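You operate a simulated robot arm through the tools that you are given. There is no shell and no other tool.

Carry out the task below with a simulated robot arm. There is one attempt and no reset: what you move stays moved.

Task
Top up the black thread: wind it full from the skein, then stand it on the red pin disc.
Fine: set the brake on first, or the thread snarls. Leave the other thread as it is.

It is judged by the outcome, as a careful person would: the job done as asked, and still so three seconds after it is handed in. It fails if anything else is knocked over, pushed out of place, dropped, spilled or broken.

Robot
A 7-joint arm with a two-finger parallel gripper, fixed in place. Base frame: the origin is on the floor under the middle of its stand, x ahead of it, y to its left, z up; the work surface is at about z = 0.808. Units: m, rad, N and s.
It reaches about 1.479 m from its shoulder. Its first joint turns from -2.897 to 2.897 rad. Payload 4.4 kg.
The tool frame sits at the grasp point between the pads (the TCP): z along the fingers, y along the line on which they close. The tips reach 0.023 m beyond it. The gripper opens to 0.094 m. The fingers are 0.038 m wide and 0.01 m thick; the gripper's body (0.054 by 0.096 m) begins 0.039 m behind the TCP.
Orientation is told as [roll, pitch, yaw] about the base's x, y, z axes, in that order, counted from this pose: with the fingers straight down and closing along the base's y, the tool's x points along the base's -x, its y along +y and its z along -z.

Tools
- The arm moves only by the tool nudge_tool. Its argument "plan" is a list that holds one entry, the list of rows, each a list of 7 numbers: the turn, a rotation vector about the tool's x, y, z in units of 60 degrees (1.0 is 60 degrees), then the shift along the tool's x, y, z in units of 300 mm (1.0 is 300 mm), then the opening, from 0 (shut) to 1 (fully open). In form: [[[ax, ay, az, dx, dy, dz, gripper], ...]]. A call has 1 to 20 rows; each row is the pose to reach, as a shift and turn from the pose commanded when the call began, along the tool's axes at that moment. A call with a number of a shift or a turn outside -1 to 1 is refused whole. Each row takes 0.2 s and may step no farther than 0.05 m and 0.15 rad from the row before; otherwise, or with a gripper value out of range, the whole call is refused. Where a pose cannot be reached the arm comes as near as it can. A force on the tool above 90 N (or 10 N above the force at the start of the call, whichever is more), or a blocked arm, ends the call early, and 0.2 s more pass. Each finger travels about 0.072 m/s and halts on what it meets, pressing with about 43 N; the grip force reading is that of the motor and also rises with nothing between the fingers. The clock runs only during rows and for 0.2 s after the last one: add rows that repeat a pose to give the fingers time. The reply holds the time, the measured pose of the TCP, the force on the tool along the base axes, the opening and the grip force, in the units named above and with some noise, with the torque about the TCP (base axes, N m) and any sound that the robot's microphone picked up.
- Cameras (640 x 400 px; columns grow to the right, rows downward): "scene" is fixed at [0.2214, 0.5002, 1.58]; the picture's right is [-0.03, -1.00, 0.00], its down [-0.64, 0.02, -0.77] and it looks along [0.77, -0.02, -0.64] (base axes); focal length 279 px, centre (320, 200). "wrist" rides on the gripper at [0.086, 0.016, -0.075] in the tool frame; the picture's right is [-0.18, 0.98, 0.00], its down [-0.58, -0.11, -0.81] and it looks along [-0.79, -0.15, 0.59] (tool axes); focal length 243 px, centre (320, 200). There is no depth. A picture from a camera that has moved, and an enlarged one, comes with that camera's place and axes in the base frame and with its lens.
- camera(camera): a new picture of that camera. The clock stands still meanwhile.
- close_up(camera, box): a new picture of the part [left, top, right, bottom] of that camera's present view, enlarged. The clock stands still meanwhile.
- job_done(): hands the job in; it is judged then, once.

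Places have to be worked out from the pictures, the camera data and where the tool is seen. Open the gripper and draw the arm clear of the work before you hand the job in, unless the task says otherwise.

The tools are called after ">>>" as a command line: name --argument value ..., lists and objects as JSON in quotes. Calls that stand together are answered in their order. nudge_tool: Moves the arm, as the interface text tells. Its arguments: {"type":"object","properties":{"plan":{"type":"array"}},"required":["plan"]} The other tools are called the same way: camera (camera) takes a picture; close_up (camera, box) takes an enlarged picture of a part of a camera's view; job_done () hands the job in.

At the start:

```text
t: 0.0
tool_pos: [0.6975, 0.3131, 1.3763]
ee_rot: [0.002, -0.001, -0.001]
ft_force: [0.2, -0.6, -1.0]
torque: [0.0, 0.01, -0.02]
finger_gap: 0.0939
finger_force: 0.0
```

scene: 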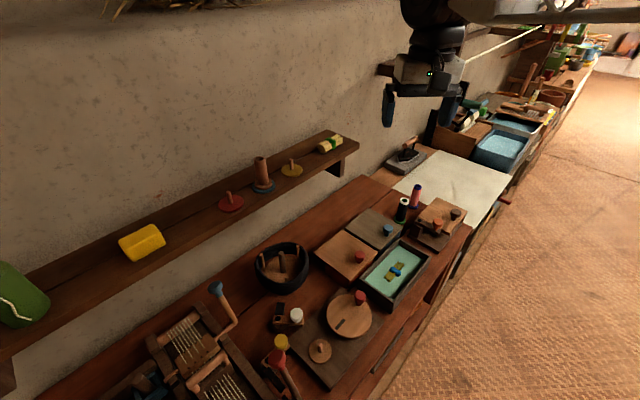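
wrist: 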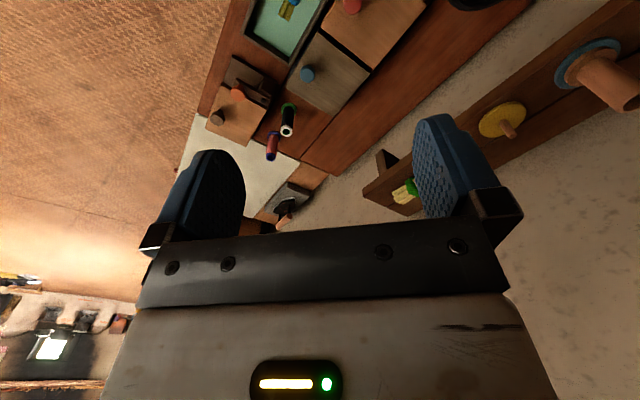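

The scene shows a bench with spools, a shelf with pin discs, and some winding devices. I'll look closer at several parts before I move anything.

>>> close_up --camera "scene" --box '[300, 170, 480, 290]'

>>> close_up --camera "scene" --box '[240, 230, 400, 390]'

>>> close_up --camera "scene" --box '[200, 120, 370, 230]'

>>> close_up --camera "scene" --box '[80, 270, 310, 400]'

```text
3.33 times, centred on (390, 230) of scene
camera zoom: at [0.2214, 0.5002, 1.58], right [-0.03, -1.0, 0.0], down [-0.64, 0.02, -0.77], along [0.77, -0.02, -0.64], focal length 930 px, centre (87, 100)
```

zoom: 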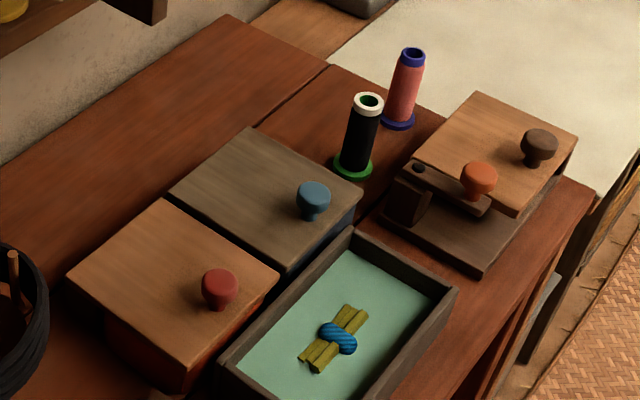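

```text
2.50 times, centred on (320, 310) of scene
camera zoom: at [0.2214, 0.5002, 1.58], right [-0.03, -1.0, 0.0], down [-0.64, 0.02, -0.77], along [0.77, -0.02, -0.64], focal length 698 px, centre (320, -75)
```

zoom: 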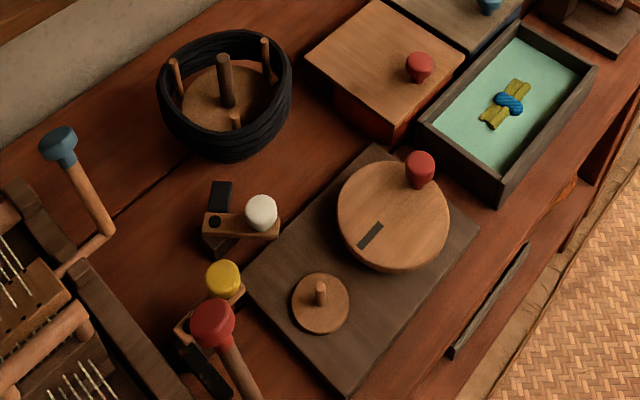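

```text
3.64 times, centred on (285, 175) of scene
camera zoom: at [0.2214, 0.5002, 1.58], right [-0.03, -1.0, 0.0], down [-0.64, 0.02, -0.77], along [0.77, -0.02, -0.64], focal length 1015 px, centre (447, 291)
```

zoom: 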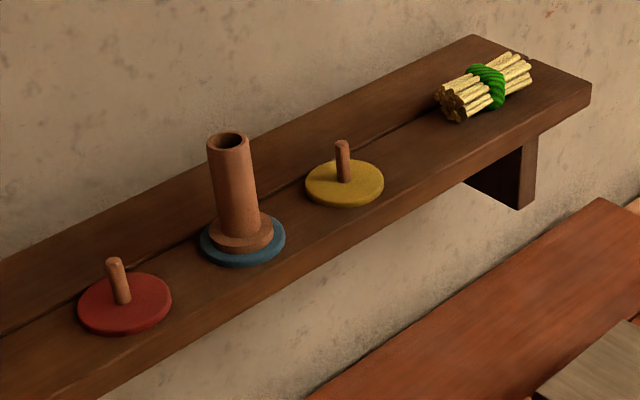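

```text
2.78 times, centred on (195, 335) of scene
camera zoom: at [0.2214, 0.5002, 1.58], right [-0.03, -1.0, 0.0], down [-0.64, 0.02, -0.77], along [0.77, -0.02, -0.64], focal length 776 px, centre (668, -176)
```

zoom: 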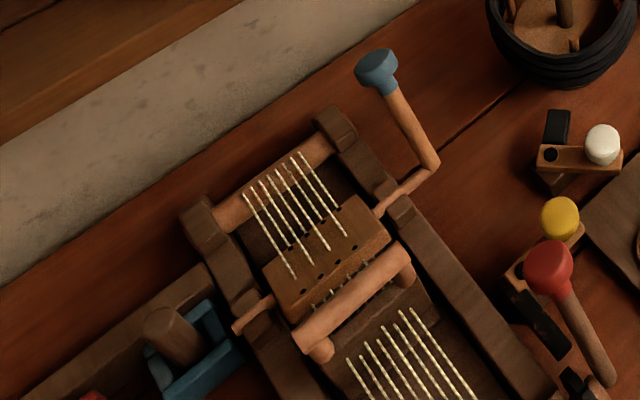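

From the scene view, the black spool (white top, green base) is near (1.01, 0.16). The hand winder (crank wheel plus small spindle) is near (0.55, 0.46), and the red pin disc is on the shelf near (0.76, 0.71, 1.13). I'll move the wrist camera over the winder to look at the levers, keeping well above everything.

>>> nudge_tool --plan '[[[0, 0, 0, 0.1, 0.08, 0.06, 1], [0, 0, 0, 0.2, 0.16, 0.12, 1], [0, 0, 0, 0.3, 0.24, 0.18, 1], [0, 0, 0, 0.4, 0.32, 0.24, 1], [0, 0, 0, 0.5, 0.4, 0.3, 1], [0, 0, 0, 0.6, 0.48, 0.36, 1], [0, 0, 0, 0.7, 0.56, 0.42, 1], [0, 0, 0, 0.8, 0.64, 0.48, 1], [0, 0, 0, 0.9, 0.72, 0.54, 1], [0, 0, 0, 0.99, 0.79, 0.6, 1], [0, 0, 0, 0.99, 0.79, 0.6, 1]]]'

>>> camera --camera "wrist"

>>> camera --camera "scene"

```text
t: 2.4
tool_pos: [0.4023, 0.5519, 1.1968]
ee_rot: [0.003, -0.003, 0.0]
ft_force: [-0.5, -0.4, 0.0]
torque: [-0.01, -0.03, 0.0]
finger_gap: 0.094
finger_force: 0.0
```

```text
taken
camera wrist: at [0.3154, 0.5666, 1.2714], right [0.18, 0.98, 0.0], down [0.58, -0.11, 0.81], along [0.79, -0.15, -0.59], focal length 243 px, centre (320, 200)
```

wrist: 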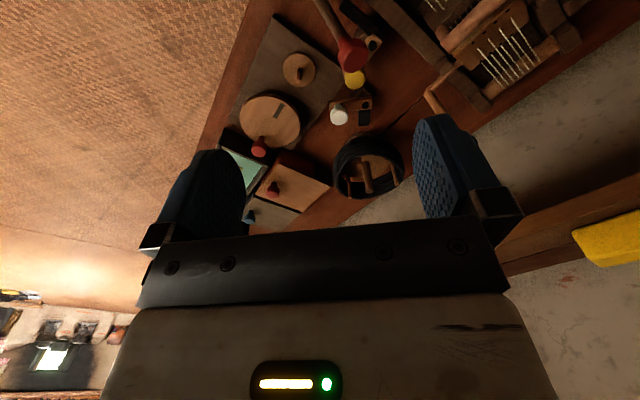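

```text
taken
```

scene: 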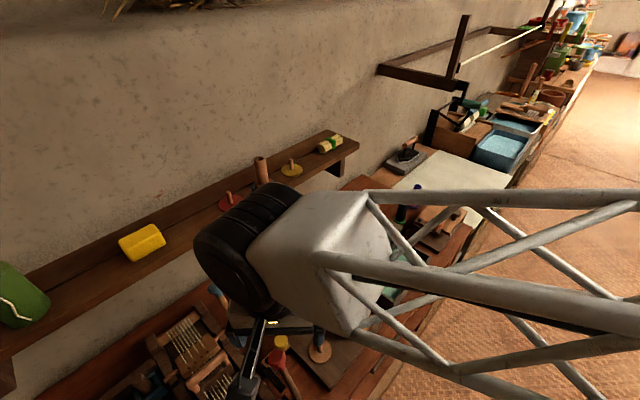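

The wrist view shows the winder, both levers and the skein. I'll enlarge those parts to read any markings.

>>> close_up --camera "wrist" --box '[230, 20, 350, 150]'

>>> close_up --camera "wrist" --box '[310, 0, 450, 130]'

>>> close_up --camera "wrist" --box '[300, 80, 420, 210]'

```text
3.08 times, centred on (290, 85) of wrist
camera zoom: at [0.3154, 0.5666, 1.2714], right [0.18, 0.98, 0.0], down [0.58, -0.11, 0.81], along [0.79, -0.15, -0.59], focal length 746 px, centre (412, 554)
```

zoom: 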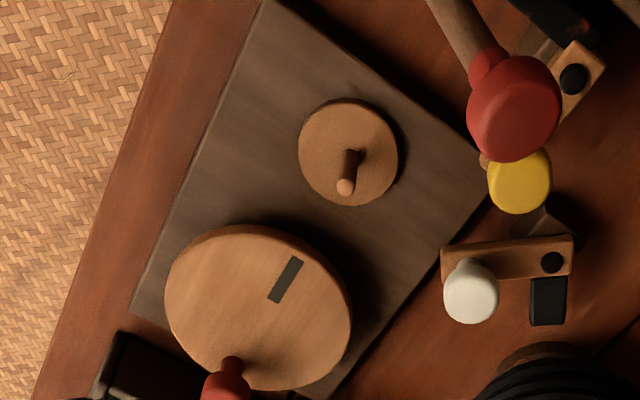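

```text
3.08 times, centred on (380, 65) of wrist
camera zoom: at [0.3154, 0.5666, 1.2714], right [0.18, 0.98, 0.0], down [0.58, -0.11, 0.81], along [0.79, -0.15, -0.59], focal length 746 px, centre (135, 615)
```

zoom: 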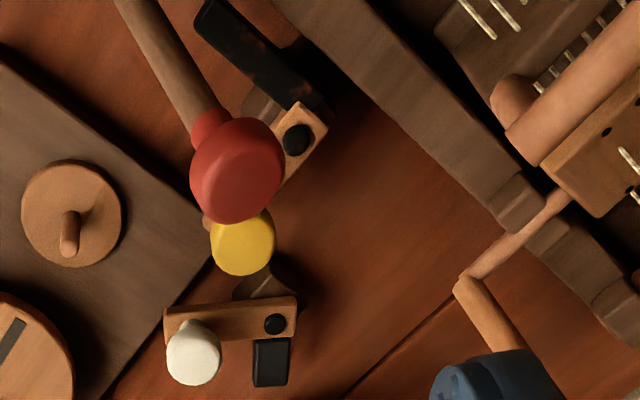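

```text
3.08 times, centred on (360, 145) of wrist
camera zoom: at [0.3154, 0.5666, 1.2714], right [0.18, 0.98, 0.0], down [0.58, -0.11, 0.81], along [0.79, -0.15, -0.59], focal length 746 px, centre (197, 369)
```

zoom: 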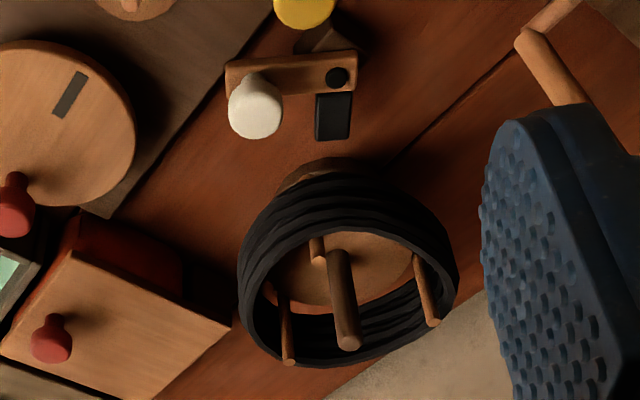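

The white-knob lever pivots beside a short black mark near the skein swift. A second, yellow-knob lever sits by the loom, partly hidden by the red handle. I'll tilt the tool so the wrist camera looks more steeply down and can see which lever belongs to the winder.

>>> nudge_tool --plan '[[[0, 0.12, 0, -0.04, 0.04, -0.04, 1], [0, 0.24, 0, -0.08, 0.08, -0.08, 1], [0, 0.36, 0, -0.12, 0.12, -0.12, 1], [0, 0.48, 0, -0.16, 0.16, -0.16, 1], [0, 0.6, 0, -0.16, 0.16, -0.16, 1], [0, 0.6, 0, -0.16, 0.16, -0.16, 1]]]'

>>> camera --camera "wrist"

```text
t: 3.8
tool_pos: [0.4485, 0.5993, 1.2447]
ee_rot: [0.0, 0.628, 0.0]
ft_force: [-0.1, -0.2, 0.3]
torque: [0.01, -0.03, 0.02]
finger_gap: 0.0938
finger_force: 0.1
```

```text
taken
camera wrist: at [0.4226, 0.614, 1.3564], right [0.15, 0.98, -0.11], down [0.94, -0.11, 0.31], along [0.29, -0.15, -0.94], focal length 243 px, centre (320, 200)
```

wrist: 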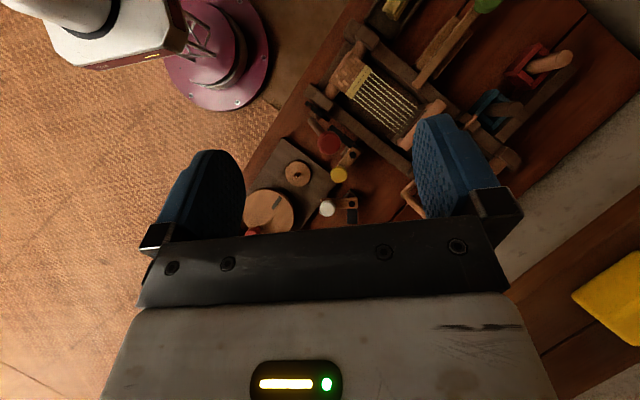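

The camera now looks almost straight down. I'll enlarge the winder, the levers and the loom.

>>> close_up --camera "wrist" --box '[240, 110, 400, 235]'

>>> close_up --camera "wrist" --box '[300, 110, 380, 160]'

>>> close_up --camera "wrist" --box '[290, 0, 600, 190]'

```text
3.20 times, centred on (320, 172) of wrist
camera zoom: at [0.4226, 0.614, 1.3564], right [0.15, 0.98, -0.11], down [0.94, -0.11, 0.31], along [0.29, -0.15, -0.94], focal length 776 px, centre (320, 288)
```

zoom: 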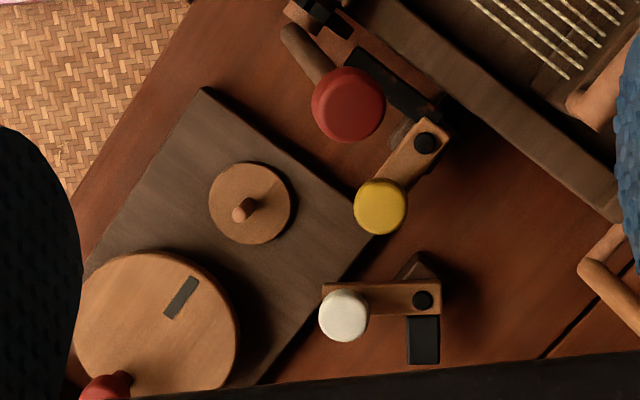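

```text
8.00 times, centred on (340, 135) of wrist
camera zoom: at [0.4226, 0.614, 1.3564], right [0.15, 0.98, -0.11], down [0.94, -0.11, 0.31], along [0.29, -0.15, -0.94], focal length 1941 px, centre (160, 720)
```

zoom: 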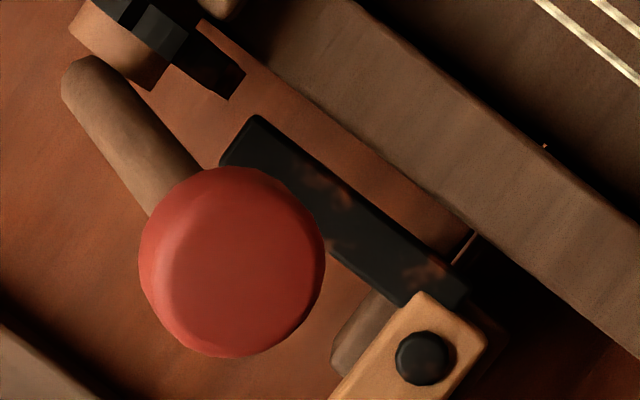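

```text
2.06 times, centred on (445, 95) of wrist
camera zoom: at [0.4226, 0.614, 1.3564], right [0.15, 0.98, -0.11], down [0.94, -0.11, 0.31], along [0.29, -0.15, -0.94], focal length 501 px, centre (62, 417)
```

zoom: 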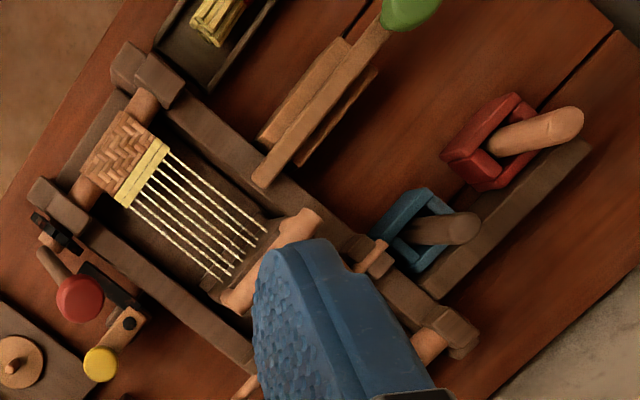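

The red handle and yellow lever belong to the loom: a beam crank and its ratchet pawl. The white lever stands alone between the winder and the skein swift, so it's probably the winder's brake. I'll level the tool, then look at that lever from the front at a lower height.

>>> nudge_tool --plan '[[[0, -0.12, 0, 0, 0, 0, 1], [0, -0.24, 0, 0, 0, 0, 1], [0, -0.36, 0, 0, 0, 0, 1], [0, -0.48, 0, 0, 0, 0, 1], [0, -0.6, 0, 0, 0, 0, 1], [0, -0.6, 0, 0, 0, 0, 1]]]'

>>> nudge_tool --plan '[[[0, 0, -0.125, -0.026, -0.058, 0.069, 1], [0, 0, -0.25, -0.051, -0.116, 0.137, 1], [0, 0, -0.375, -0.077, -0.174, 0.206, 1], [0, 0, -0.5, -0.103, -0.232, 0.275, 1], [0, 0, -0.625, -0.128, -0.29, 0.343, 1], [0, 0, -0.75, -0.154, -0.348, 0.412, 1], [0, 0, -0.875, -0.18, -0.406, 0.48, 1], [0, 0, -1.0, -0.205, -0.464, 0.549, 1], [0, 0, -1.0, -0.205, -0.464, 0.549, 1]]]'

>>> camera --camera "wrist"

```text
t: 5.2
tool_pos: [0.4472, 0.5976, 1.245]
ee_rot: [0.002, -0.005, 0.001]
ft_force: [0.0, 0.2, -0.3]
torque: [-0.04, -0.01, -0.05]
finger_gap: 0.094
finger_force: 0.1
```

```text
t: 7.2
tool_pos: [0.5114, 0.4595, 1.08]
ee_rot: [0.0, -0.003, 1.049]
ft_force: [-0.7, 0.1, 0.4]
torque: [-0.02, -0.02, 0.0]
finger_gap: 0.0936
finger_force: 0.1
```

```text
taken
camera wrist: at [0.4539, 0.3919, 1.1548], right [-0.76, 0.65, 0.0], down [0.38, 0.45, 0.81], along [0.52, 0.61, -0.59], focal length 243 px, centre (320, 200)
```

wrist: 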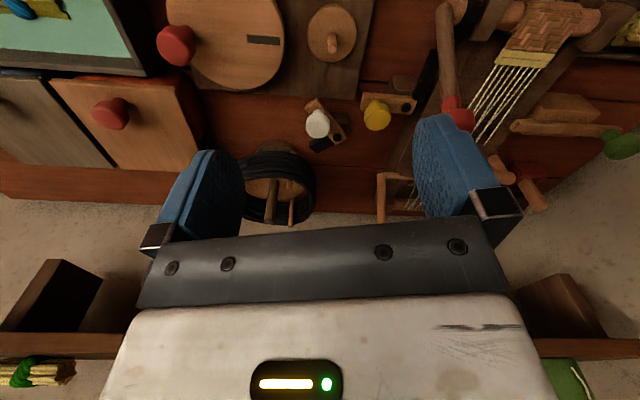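

This is a view from the front, with up and down inverted. I'll enlarge the white lever, the swift and the winder.

>>> close_up --camera "wrist" --box '[240, 80, 360, 160]'

>>> close_up --camera "wrist" --box '[230, 120, 340, 235]'

>>> close_up --camera "wrist" --box '[150, 0, 390, 110]'

>>> close_up --camera "wrist" --box '[350, 0, 500, 140]'

```text
5.00 times, centred on (300, 120) of wrist
camera zoom: at [0.4539, 0.3919, 1.1548], right [-0.76, 0.65, 0.0], down [0.38, 0.45, 0.81], along [0.52, 0.61, -0.59], focal length 1213 px, centre (420, 600)
```

zoom: 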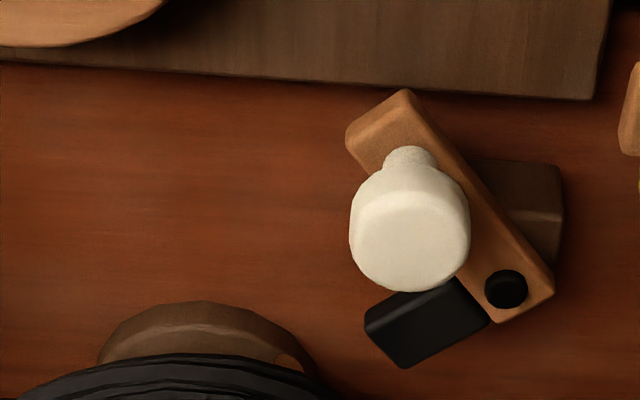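

```text
3.48 times, centred on (285, 178) of wrist
camera zoom: at [0.4539, 0.3919, 1.1548], right [-0.76, 0.65, 0.0], down [0.38, 0.45, 0.81], along [0.52, 0.61, -0.59], focal length 844 px, centre (442, 278)
```

zoom: 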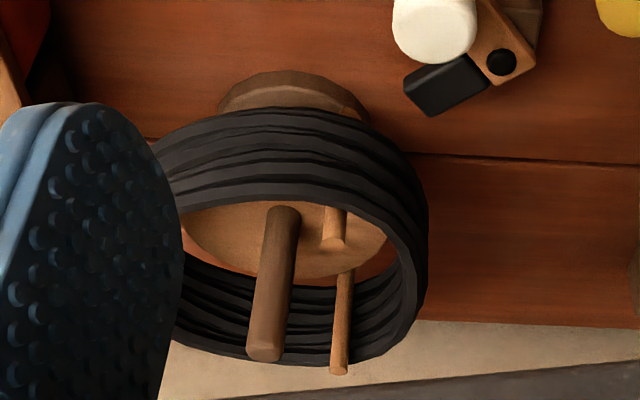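

```text
2.67 times, centred on (270, 55) of wrist
camera zoom: at [0.4539, 0.3919, 1.1548], right [-0.76, 0.65, 0.0], down [0.38, 0.45, 0.81], along [0.52, 0.61, -0.59], focal length 647 px, centre (453, 587)
```

zoom: 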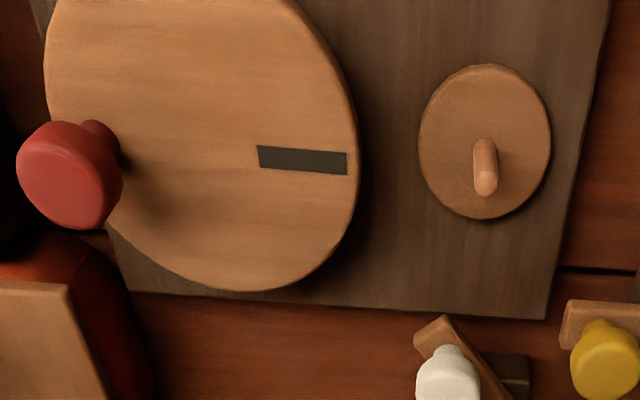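

```text
2.86 times, centred on (425, 70) of wrist
camera zoom: at [0.4539, 0.3919, 1.1548], right [-0.76, 0.65, 0.0], down [0.38, 0.45, 0.81], along [0.52, 0.61, -0.59], focal length 693 px, centre (20, 571)
```

zoom: 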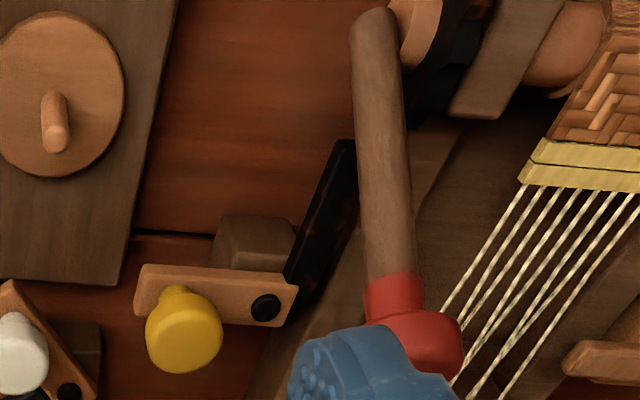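

The white lever is a bell-crank: a pivot at about (0.597, 0.602), a knob at about (0.594, 0.551, 0.87), and a black shoe pointing at the swift. I'll tilt for a steeper view of the shoe and the swift's disc, to tell whether the brake is on or off now.

>>> nudge_tool --plan '[[[0, 0.12, 0, -0.03, -0.02, -0.05, 1], [0, 0.24, 0, -0.06, -0.05, -0.1, 1], [0, 0.36, 0, -0.09, -0.07, -0.15, 1], [0, 0.48, 0, -0.12, -0.09, -0.2, 1], [0, 0.6, 0, -0.141, -0.111, -0.233, 1], [0, 0.6, 0, -0.141, -0.111, -0.233, 1]]]'

>>> camera --camera "wrist"

>>> close_up --camera "wrist" --box '[240, 120, 400, 220]'

>>> camera --camera "scene"

```text
t: 8.6
tool_pos: [0.5592, 0.4777, 1.1505]
ee_rot: [0.001, 0.628, 1.048]
ft_force: [-0.6, 0.0, 0.1]
torque: [-0.03, 0.02, -0.05]
finger_gap: 0.094
finger_force: 0.0
```

```text
taken
camera wrist: at [0.5335, 0.464, 1.2617], right [-0.78, 0.62, -0.11], down [0.57, 0.76, 0.31], along [0.28, 0.18, -0.94], focal length 243 px, centre (320, 200)
```

wrist: 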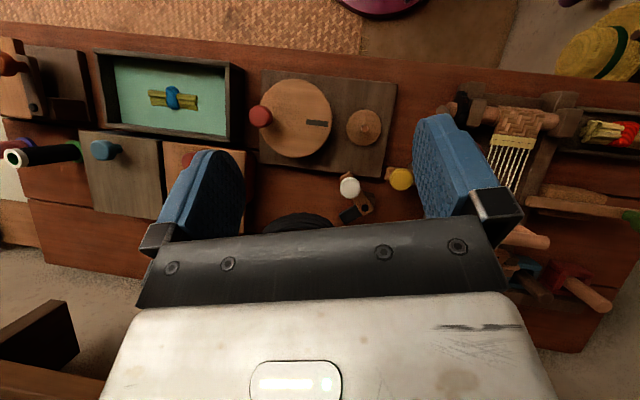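

```text
4.00 times, centred on (320, 170) of wrist
camera zoom: at [0.5335, 0.464, 1.2617], right [-0.78, 0.62, -0.11], down [0.57, 0.76, 0.31], along [0.28, 0.18, -0.94], focal length 970 px, centre (320, 320)
```

zoom: 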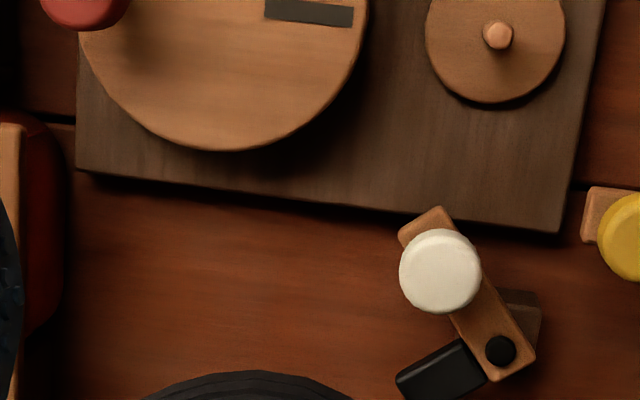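

```text
taken
```

scene: 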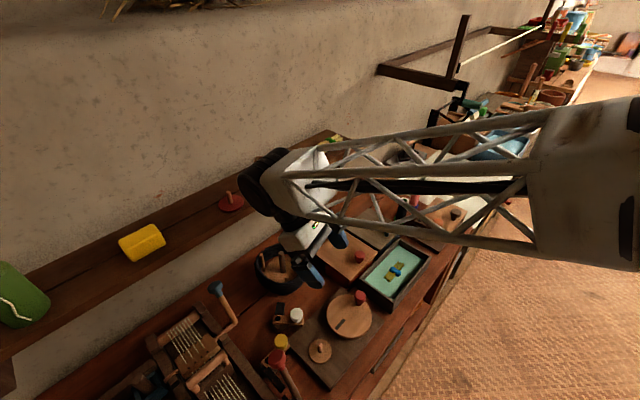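

I'll enlarge the orange-lever device on the left for comparison, plus the spindle and the loom pawl.

>>> close_up --camera "wrist" --box '[0, 20, 110, 190]'

>>> close_up --camera "wrist" --box '[250, 60, 410, 160]'

>>> close_up --camera "scene" --box '[240, 230, 340, 390]'

>>> close_up --camera "scene" --box '[245, 275, 325, 335]'

```text
2.35 times, centred on (55, 105) of wrist
camera zoom: at [0.5335, 0.464, 1.2617], right [-0.78, 0.62, -0.11], down [0.57, 0.76, 0.31], along [0.28, 0.18, -0.94], focal length 571 px, centre (944, 424)
```

zoom: 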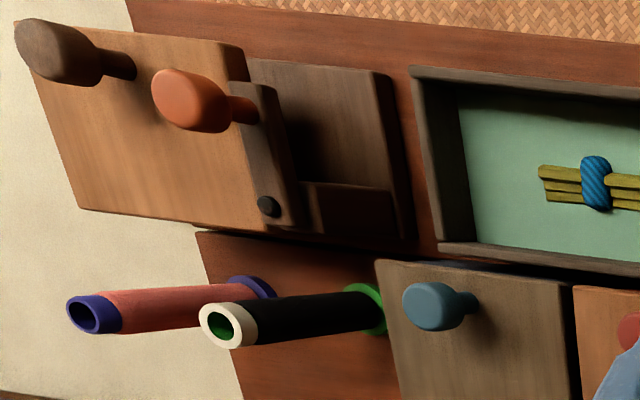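

```text
4.00 times, centred on (330, 110) of wrist
camera zoom: at [0.5335, 0.464, 1.2617], right [-0.78, 0.62, -0.11], down [0.57, 0.76, 0.31], along [0.28, 0.18, -0.94], focal length 970 px, centre (280, 560)
```

zoom: 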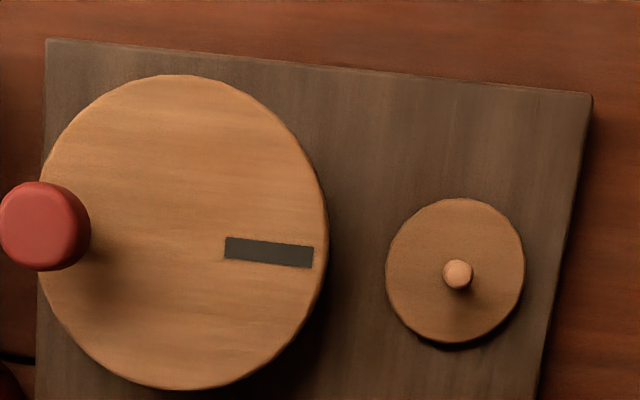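

```text
2.50 times, centred on (290, 310) of scene
camera zoom: at [0.2214, 0.5002, 1.58], right [-0.03, -1.0, 0.0], down [-0.64, 0.02, -0.77], along [0.77, -0.02, -0.64], focal length 698 px, centre (395, -75)
```

zoom: 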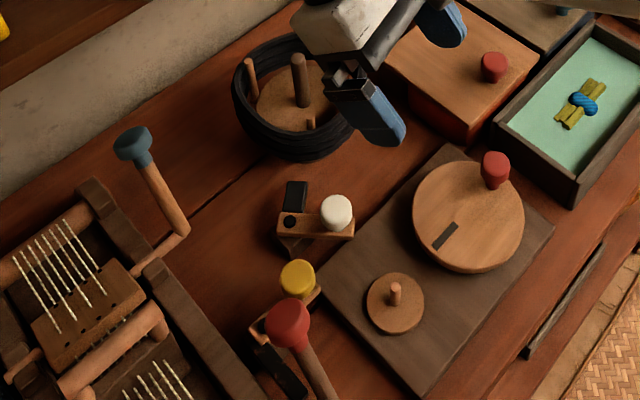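

```text
6.67 times, centred on (285, 305) of scene
camera zoom: at [0.2214, 0.5002, 1.58], right [-0.03, -1.0, 0.0], down [-0.64, 0.02, -0.77], along [0.77, -0.02, -0.64], focal length 1860 px, centre (553, -500)
```

zoom: 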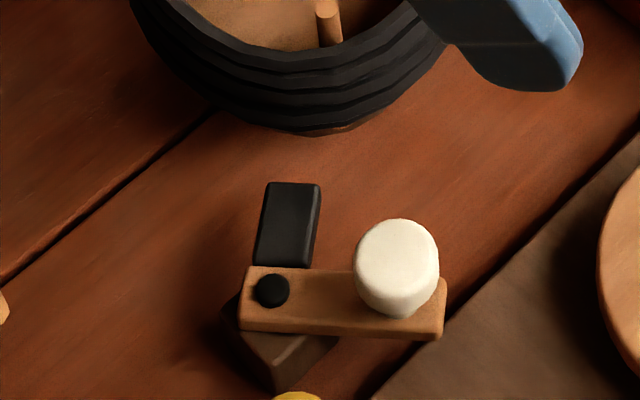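

The lever block is square to the bench, while the lever itself stands at about 45° to it. Its shoe points roughly at the swift but doesn't touch. I'll level the tool and hover over the white knob, then test gently which way the lever is free to move.

>>> nudge_tool --plan '[[[0, -0.12, 0, 0, 0, 0, 0.8], [0, -0.24, 0, 0, 0, 0, 0.7], [0, -0.36, 0, 0, 0, 0, 0.62], [0, -0.48, 0, 0, 0, 0, 0.62], [0, -0.6, 0, 0, 0, 0, 0.62], [0, -0.6, 0, 0, 0, 0, 0.62]]]'

>>> nudge_tool --plan '[[[0, 0, 0, -0.05, 0.005, 0.1, 0.62], [0, 0, 0, -0.1, 0.01, 0.2, 0.62], [0, 0, 0, -0.15, 0.015, 0.3, 0.62], [0, 0, 0, -0.2, 0.02, 0.4, 0.62], [0, 0, 0, -0.27, 0.022, 0.5, 0.62], [0, 0, 0, -0.27, 0.022, 0.5, 0.62]]]'

>>> camera --camera "wrist"

```text
t: 10.0
tool_pos: [0.5592, 0.4789, 1.1498]
ee_rot: [-0.001, -0.002, 1.046]
ft_force: [0.0, 0.9, 0.4]
torque: [0.0, -0.02, 0.0]
finger_gap: 0.0584
finger_force: 0.0
```

```text
t: 11.4
tool_pos: [0.5933, 0.5537, 0.9993]
ee_rot: [0.002, -0.001, 1.047]
ft_force: [0.8, 0.1, -0.1]
torque: [0.01, -0.03, 0.0]
finger_gap: 0.0582
finger_force: 0.1
```

```text
taken
camera wrist: at [0.5376, 0.4857, 1.0744], right [-0.76, 0.65, 0.0], down [0.38, 0.45, 0.81], along [0.53, 0.61, -0.59], focal length 243 px, centre (320, 200)
```

wrist: 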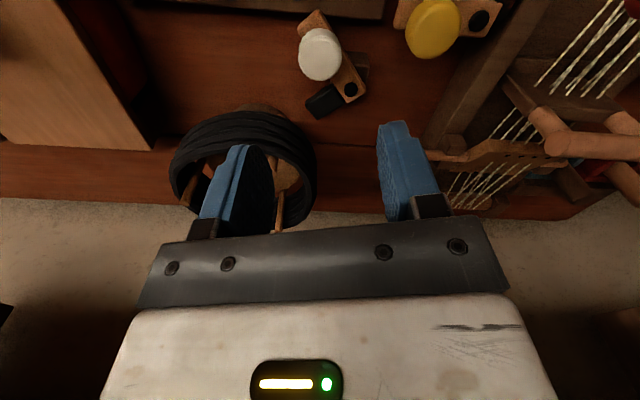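

The white knob top projects to about (0.597, 0.553), almost directly under the TCP. I'll descend with the fingers either side of the knob, keeping the tips just above the lever arm.

>>> nudge_tool --plan '[[[0, 0, 0, 0, -0.01, 0.14, 0.62], [0, 0, 0, 0, -0.01, 0.28, 0.62], [0, 0, 0, 0, -0.01, 0.36, 0.62], [0, 0, 0, 0, -0.01, 0.42, 0.62], [0, 0, 0, 0, -0.01, 0.42, 0.62]]]'

>>> camera --camera "wrist"

```text
t: 12.6
tool_pos: [0.598, 0.5516, 0.8726]
ee_rot: [0.001, -0.001, 1.046]
ft_force: [0.7, 0.8, -0.8]
torque: [0.02, 0.02, -0.01]
finger_gap: 0.0584
finger_force: 0.0
```

```text
taken
camera wrist: at [0.541, 0.484, 0.9478], right [-0.76, 0.65, 0.0], down [0.38, 0.45, 0.81], along [0.53, 0.61, -0.59], focal length 243 px, centre (320, 200)
```

wrist: 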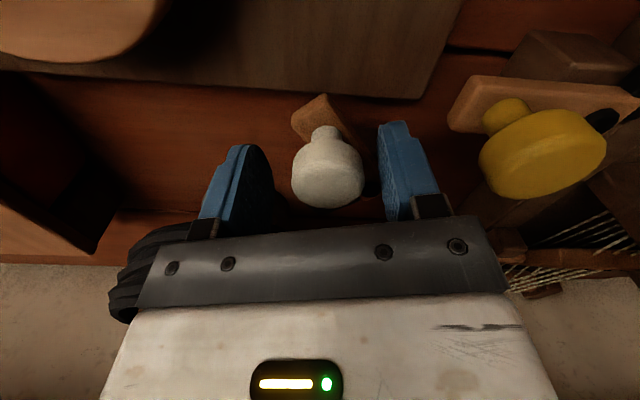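

The knob sits between the fingers, about 4 mm toward the right one. I'll centre on it and narrow the fingers to a loose cage without gripping.

>>> nudge_tool --plan '[[[0, 0, 0, 0, 0.012, 0.01, 0.55], [0, 0, 0, 0, 0.012, 0.01, 0.48], [0, 0, 0, 0, 0.012, 0.01, 0.42], [0, 0, 0, 0, 0.012, 0.01, 0.42]]]'

>>> close_up --camera "wrist" --box '[240, 80, 440, 220]'

```text
t: 13.6
tool_pos: [0.5945, 0.5524, 0.8704]
ee_rot: [-0.001, -0.002, 1.046]
ft_force: [0.2, -0.2, 0.1]
torque: [0.03, 0.06, 0.01]
finger_gap: 0.0393
finger_force: 0.1
```

```text
2.86 times, centred on (340, 150) of wrist
camera zoom: at [0.5377, 0.4857, 0.9454], right [-0.76, 0.65, 0.0], down [0.38, 0.45, 0.81], along [0.53, 0.61, -0.59], focal length 693 px, centre (263, 343)
```

zoom: 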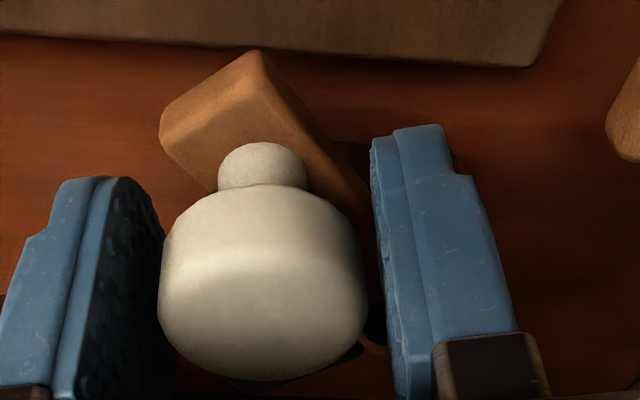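

The knob is loosely caged. I'll try a small 8 mm push toward +x (counter-clockwise from above) and watch the force.

>>> nudge_tool --plan '[[[0, 0, 0, -0.003, -0.006, 0, 0.42], [0, 0, 0, -0.007, -0.012, 0, 0.42], [0, 0, 0, -0.01, -0.017, 0, 0.42], [0, 0, 0, -0.013, -0.023, 0, 0.42], [0, 0, 0, -0.013, -0.023, 0, 0.42]]]'

>>> close_up --camera "wrist" --box '[240, 80, 440, 220]'

```text
t: 14.8
tool_pos: [0.6015, 0.5533, 0.8713]
ee_rot: [0.001, -0.002, 1.047]
ft_force: [0.1, -0.2, 0.2]
torque: [-0.04, 0.0, -0.01]
finger_gap: 0.0397
finger_force: 0.3
```

```text
2.86 times, centred on (340, 150) of wrist
camera zoom: at [0.5458, 0.4855, 0.946], right [-0.76, 0.65, 0.0], down [0.38, 0.45, 0.81], along [0.53, 0.61, -0.59], focal length 693 px, centre (263, 343)
```

zoom: 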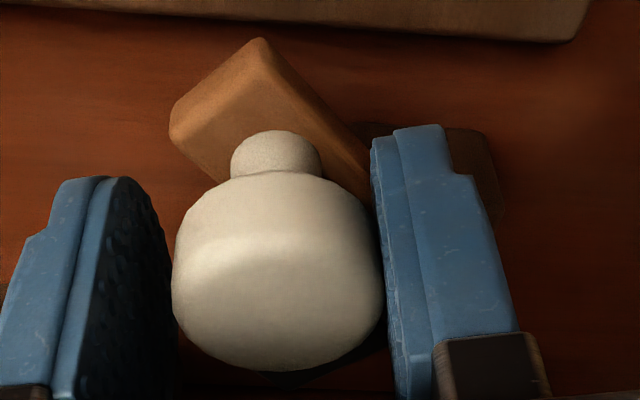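

The knob followed the finger with almost no force, so the lever moves freely counter-clockwise. Now I'll test the other way from here: a slow push toward −x, back past the starting point.

>>> nudge_tool --plan '[[[0, 0, 0, 0.007, 0.012, 0, 0.42], [0, 0, 0, 0.013, 0.023, 0, 0.42], [0, 0, 0, 0.018, 0.032, 0, 0.42], [0, 0, 0, 0.022, 0.038, 0, 0.42], [0, 0, 0, 0.026, 0.044, 0, 0.42], [0, 0, 0, 0.026, 0.044, 0, 0.42]]]'

>>> close_up --camera "wrist" --box '[240, 80, 440, 220]'

```text
t: 16.2
tool_pos: [0.5874, 0.5523, 0.8716]
ee_rot: [-0.001, -0.001, 1.047]
ft_force: [11.2, -2.1, 0.6]
torque: [0.03, -0.04, -0.01]
finger_gap: 0.0438
finger_force: 5.3
```

```text
2.86 times, centred on (340, 150) of wrist
camera zoom: at [0.5306, 0.4855, 0.9463], right [-0.76, 0.65, 0.0], down [0.38, 0.45, 0.81], along [0.53, 0.61, -0.59], focal length 693 px, centre (263, 343)
```

zoom: 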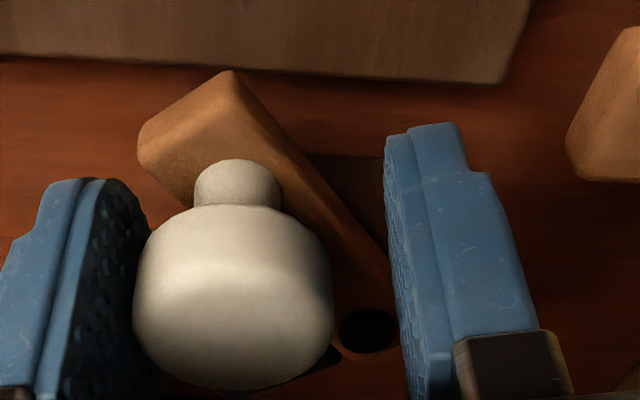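

That push met a stop (11 N), so the lever is at its clockwise end stop now and can only swing counter-clockwise. I'll re-centre, grip the knob, and check the reading before swinging it along its arc.

>>> nudge_tool --plan '[[[0, 0, 0, -0.006, -0.01, 0, 0.45], [0, 0, 0, -0.012, -0.02, 0, 0.45], [0, 0, 0, -0.012, -0.02, 0, 0.38], [0, 0, 0, -0.012, -0.02, 0, 0.34], [0, 0, 0, -0.012, -0.02, 0, 0.3], [0, 0, 0, -0.012, -0.02, 0, 0.3]]]'

>>> close_up --camera "wrist" --box '[200, 80, 440, 220]'

```text
t: 17.6
tool_pos: [0.594, 0.554, 0.8707]
ee_rot: [0.001, 0.0, 1.046]
ft_force: [6.5, -6.1, -3.6]
torque: [-0.07, -0.03, -0.17]
finger_gap: 0.0329
finger_force: 45.3
```

```text
2.67 times, centred on (320, 150) of wrist
camera zoom: at [0.5373, 0.4857, 0.9456], right [-0.76, 0.65, 0.0], down [0.38, 0.45, 0.81], along [0.53, 0.61, -0.59], focal length 647 px, centre (320, 333)
```

zoom: 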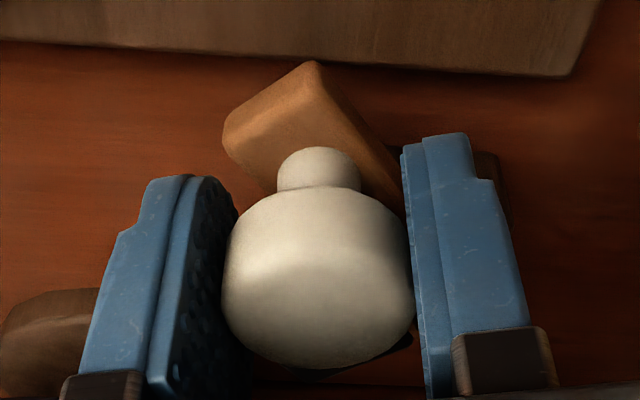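

The knob is gripped (33 mm across). I'll swing it about 30° counter-clockwise around the pivot and watch the force and any sound.

>>> nudge_tool --plan '[[[0, 0, 0, -0.008, -0.0145, 0, 0.3], [0, 0, 0, -0.0165, -0.0286, 0, 0.3], [0, 0, 0, -0.0255, -0.04, 0, 0.3], [0, 0, 0, -0.035, -0.051, 0, 0.3], [0, 0, 0, -0.046, -0.061, 0, 0.3], [0, 0, 0, -0.0573, -0.07, 0, 0.3], [0, 0, 0, -0.0573, -0.07, 0, 0.3]]]'

>>> close_up --camera "wrist" --box '[200, 80, 440, 220]'

```text
t: 19.2
tool_pos: [0.6203, 0.5581, 0.8707]
ee_rot: [0.002, -0.004, 1.047]
ft_force: [-24.0, 2.3, 5.5]
torque: [-0.18, 0.01, 0.89]
finger_gap: 0.0331
finger_force: 45.4
```

```text
2.67 times, centred on (320, 150) of wrist
camera zoom: at [0.5636, 0.4903, 0.9457], right [-0.76, 0.65, 0.0], down [0.38, 0.45, 0.81], along [0.53, 0.61, -0.59], focal length 647 px, centre (320, 333)
```

zoom: 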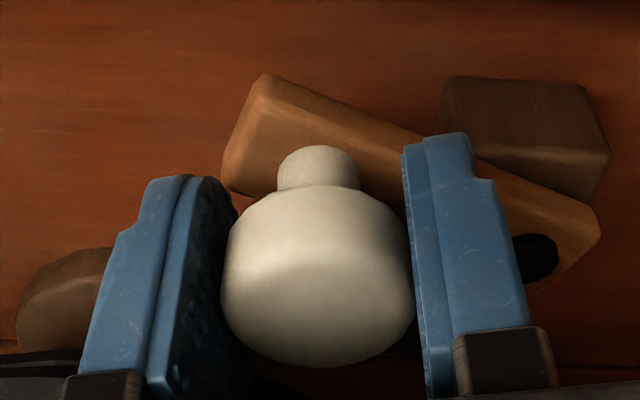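

The lever turned about 30°, but resistance rose to 24 N. I'll loosen the grip to see whether the lever stays put, and look at the shoe.

>>> nudge_tool --plan '[[[0, 0, 0, 0, 0, 0, 0.42], [0, 0, 0, 0, 0, 0, 0.48], [0, 0, 0, 0, 0, 0, 0.48]]]'

>>> camera --camera "wrist"

>>> camera --camera "scene"

```text
t: 20.0
tool_pos: [0.6207, 0.5563, 0.8701]
ee_rot: [0.002, -0.002, 1.048]
ft_force: [-20.2, -1.1, 2.8]
torque: [0.05, -0.98, -0.11]
finger_gap: 0.045
finger_force: 0.1
```

```text
taken
camera wrist: at [0.5638, 0.49, 0.9456], right [-0.76, 0.65, 0.0], down [0.38, 0.45, 0.81], along [0.53, 0.61, -0.59], focal length 243 px, centre (320, 200)
```

wrist: 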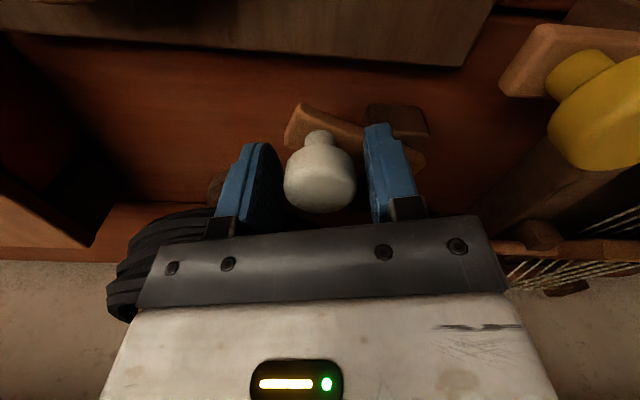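

```text
taken
```

scene: 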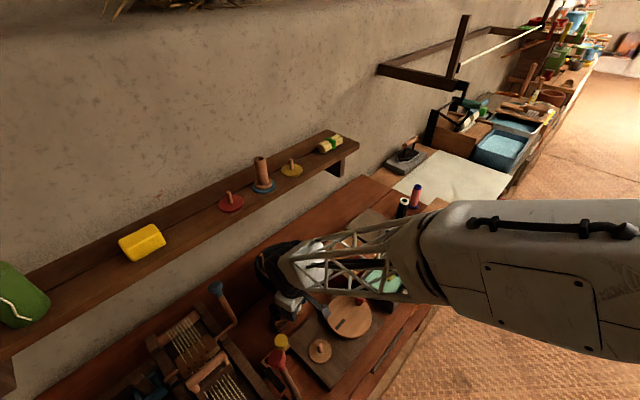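

The 20 N persisted with the knob released, and the torque puts the contact about 5 cm above the TCP. The gripper body's corner is touching the skein, not the lever's stop. I'll back off a few millimetres first, then rise straight up.

>>> nudge_tool --plan '[[[0, 0, 0, 0.004, 0.008, 0, 0.52], [0, 0, 0, 0.0085, 0.0155, 0, 0.54], [0, 0, 0, 0.0085, 0.0155, 0, 0.54]]]'

```text
t: 20.8
tool_pos: [0.6152, 0.5569, 0.8716]
ee_rot: [-0.001, -0.003, 1.049]
ft_force: [0.0, 0.0, 0.1]
torque: [0.0, 0.0, -0.01]
finger_gap: 0.0511
finger_force: 0.0
```

The force is back to zero. I'll rise clear of the knob and inspect the swift and skein for any displacement.

>>> nudge_tool --plan '[[[0, 0, 0, 0, 0, -0.08, 0.54], [0, 0, 0, 0, 0, -0.16, 0.54], [0, 0, 0, 0.05, 0.02, -0.3, 0.54], [0, 0, 0, 0.15, 0.05, -0.4, 0.54], [0, 0, 0, 0.28, 0.1, -0.45, 0.54], [0, 0, 0, 0.4, 0.13, -0.5, 0.54], [0, 0, 0, 0.4, 0.13, -0.5, 0.54]]]'

>>> camera --camera "wrist"

>>> camera --camera "scene"

```text
t: 22.4
tool_pos: [0.5206, 0.4726, 1.0206]
ee_rot: [0.001, -0.003, 1.048]
ft_force: [-0.1, -0.1, 0.0]
torque: [0.01, -0.01, 0.02]
finger_gap: 0.0509
finger_force: 0.1
```

```text
taken
camera wrist: at [0.4641, 0.4054, 1.0957], right [-0.76, 0.65, 0.0], down [0.38, 0.45, 0.81], along [0.53, 0.61, -0.59], focal length 243 px, centre (320, 200)
```

wrist: 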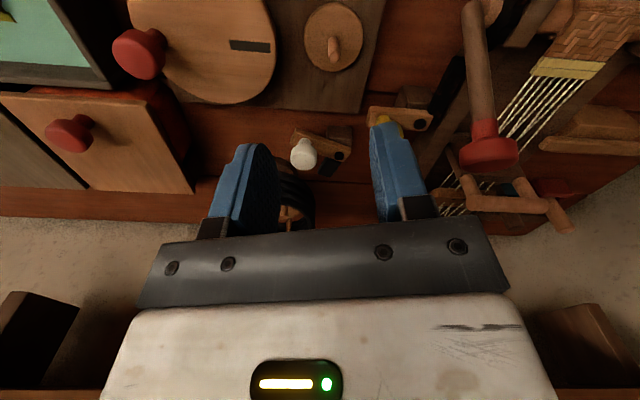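

```text
taken
```

scene: 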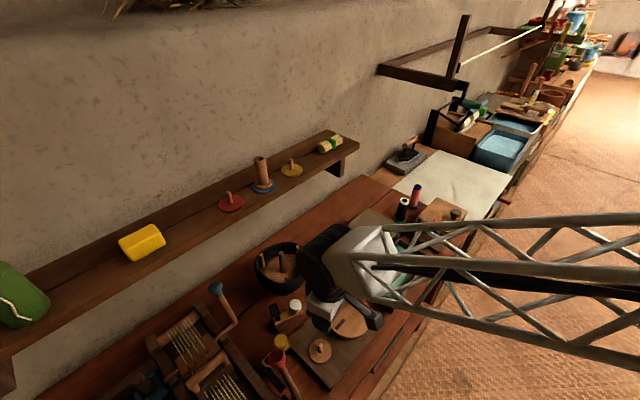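

>>> close_up --camera "scene" --box '[235, 225, 335, 345]'

>>> close_up --camera "wrist" --box '[260, 80, 400, 240]'

```text
3.33 times, centred on (285, 285) of scene
camera zoom: at [0.2214, 0.5002, 1.58], right [-0.03, -1.0, 0.0], down [-0.64, 0.02, -0.77], along [0.77, -0.02, -0.64], focal length 930 px, centre (437, -83)
```

zoom: 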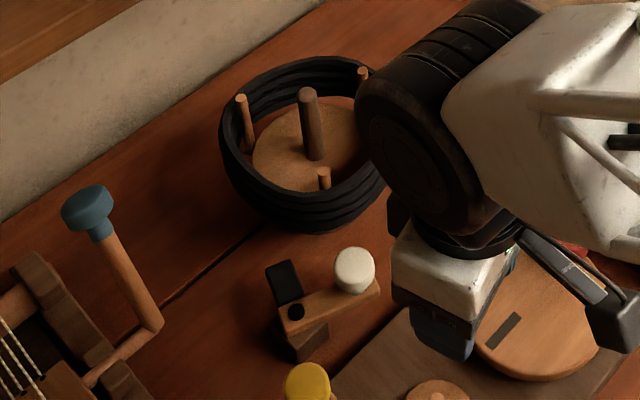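

```text
2.50 times, centred on (330, 160) of wrist
camera zoom: at [0.4641, 0.4054, 1.0957], right [-0.76, 0.65, 0.0], down [0.38, 0.45, 0.81], along [0.53, 0.61, -0.59], focal length 606 px, centre (295, 300)
```

zoom: 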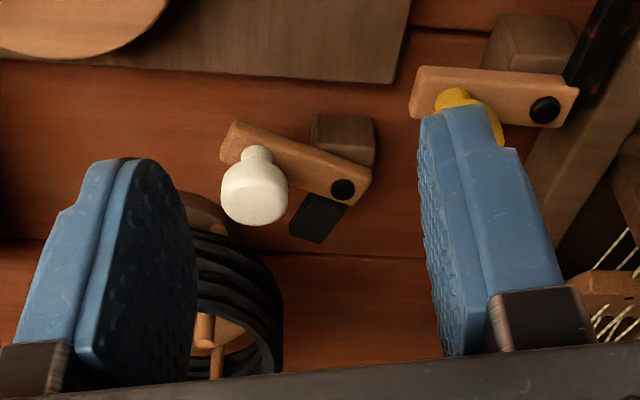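

The skein, pegs and post are where they were in the first picture. The lever stayed about 25–30° round from its start. I'll close the fingers and push the knob the rest of the way from its front side, which keeps the gripper body away from the skein.

>>> nudge_tool --plan '[[[0, 0, 0, -0.08, -0.05, 0.05, 0.3], [0, 0, 0, -0.16, -0.1, 0.1, 0.15], [0, 0, 0, -0.251, -0.153, 0.2, 0.0], [0, 0, 0, -0.251, -0.153, 0.3, 0.0], [0, 0, 0, -0.251, -0.153, 0.4, 0.0], [0, 0, 0, -0.251, -0.153, 0.49, 0.0], [0, 0, 0, -0.251, -0.153, 0.49, 0.0]]]'

>>> camera --camera "wrist"

>>> close_up --camera "scene" --box '[235, 225, 335, 345]'

```text
t: 24.0
tool_pos: [0.5987, 0.517, 0.8734]
ee_rot: [0.003, -0.002, 1.049]
ft_force: [-1.1, 0.6, 0.1]
torque: [0.01, -0.01, 0.03]
finger_gap: 0.0
finger_force: 42.5
```

```text
taken
camera wrist: at [0.542, 0.4492, 0.9488], right [-0.76, 0.65, 0.0], down [0.38, 0.45, 0.81], along [0.53, 0.61, -0.59], focal length 243 px, centre (320, 200)
```

wrist: 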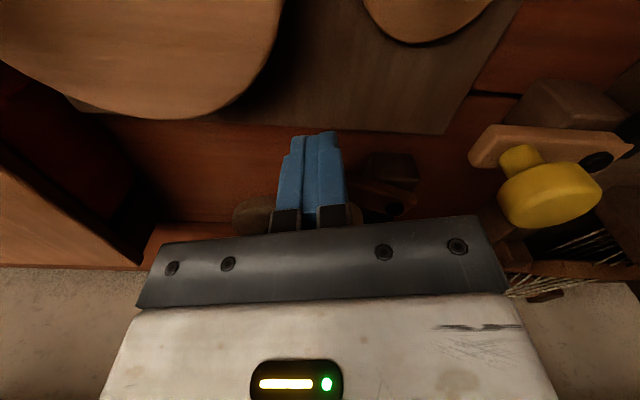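

```text
3.33 times, centred on (285, 285) of scene
camera zoom: at [0.2214, 0.5002, 1.58], right [-0.03, -1.0, 0.0], down [-0.64, 0.02, -0.77], along [0.77, -0.02, -0.64], focal length 930 px, centre (437, -83)
```

zoom: 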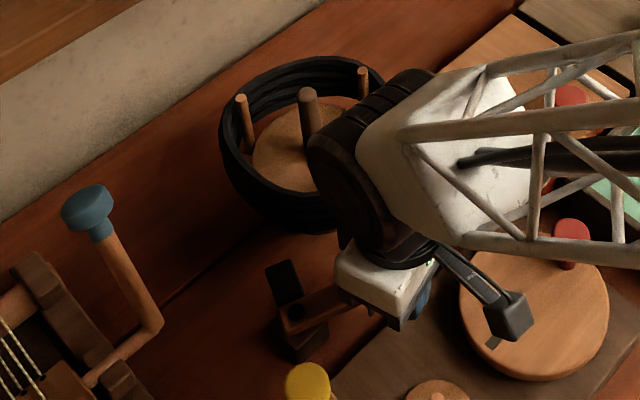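

The fingers are closed in front of the knob with no contact. I'll push along the lever's arc in small steps toward the bench-parallel position, watching the force.

>>> nudge_tool --plan '[[[0, 0, 0, -0.02, -0.003, 0, 0], [0, 0, 0, -0.035, -0.006, 0, 0], [0, 0, 0, -0.047, -0.0085, 0, 0], [0, 0, 0, -0.057, -0.013, 0, 0], [0, 0, 0, -0.067, -0.017, 0, 0], [0, 0, 0, -0.076, -0.0215, 0, 0], [0, 0, 0, -0.076, -0.0215, 0, 0]]]'

>>> close_up --camera "scene" --box '[235, 225, 335, 345]'

>>> camera --camera "wrist"

```text
t: 25.6
tool_pos: [0.6167, 0.5319, 0.8742]
ee_rot: [0.0, 0.0, 1.047]
ft_force: [-12.2, -11.4, 2.0]
torque: [0.09, -0.05, 0.18]
finger_gap: 0.0001
finger_force: 42.2
```

```text
3.33 times, centred on (285, 285) of scene
camera zoom: at [0.2214, 0.5002, 1.58], right [-0.03, -1.0, 0.0], down [-0.64, 0.02, -0.77], along [0.77, -0.02, -0.64], focal length 930 px, centre (437, -83)
```

zoom: 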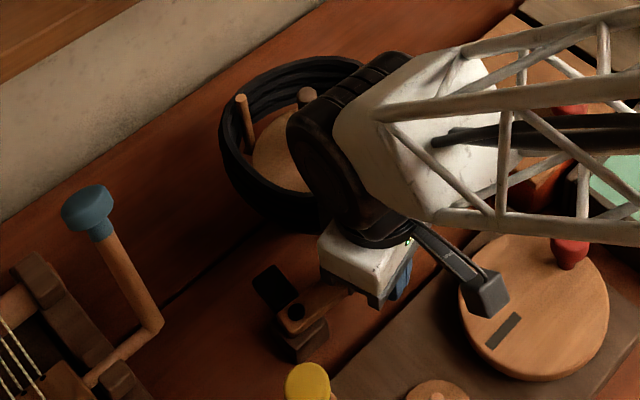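

```text
taken
camera wrist: at [0.5588, 0.4645, 0.9482], right [-0.76, 0.65, 0.0], down [0.39, 0.45, 0.81], along [0.53, 0.61, -0.59], focal length 243 px, centre (320, 200)
```

wrist: 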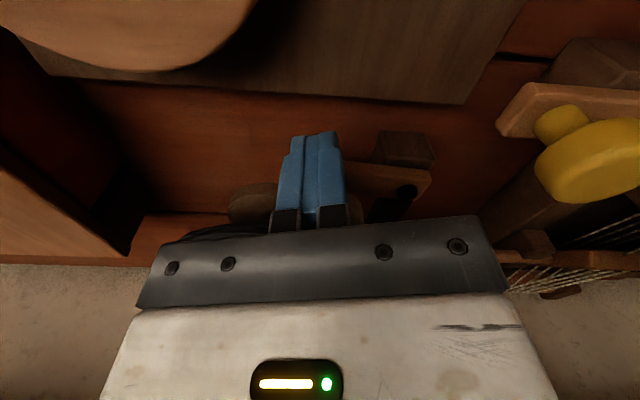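

The lever now looks parallel to the bench, and the resistance at the knob is about 17 N, which suggests its other stop. I'll press 2 mm further to confirm it is a hard stop, not friction.

>>> nudge_tool --plan '[[[0, 0, 0, -0.004, -0.001, 0, 0], [0, 0, 0, -0.007, -0.002, 0, 0], [0, 0, 0, -0.007, -0.002, 0, 0]]]'

```text
t: 26.4
tool_pos: [0.617, 0.5329, 0.8729]
ee_rot: [-0.001, 0.001, 1.049]
ft_force: [-32.2, -41.3, 0.5]
torque: [0.12, -0.13, 0.37]
finger_gap: 0.0
finger_force: 42.3
```

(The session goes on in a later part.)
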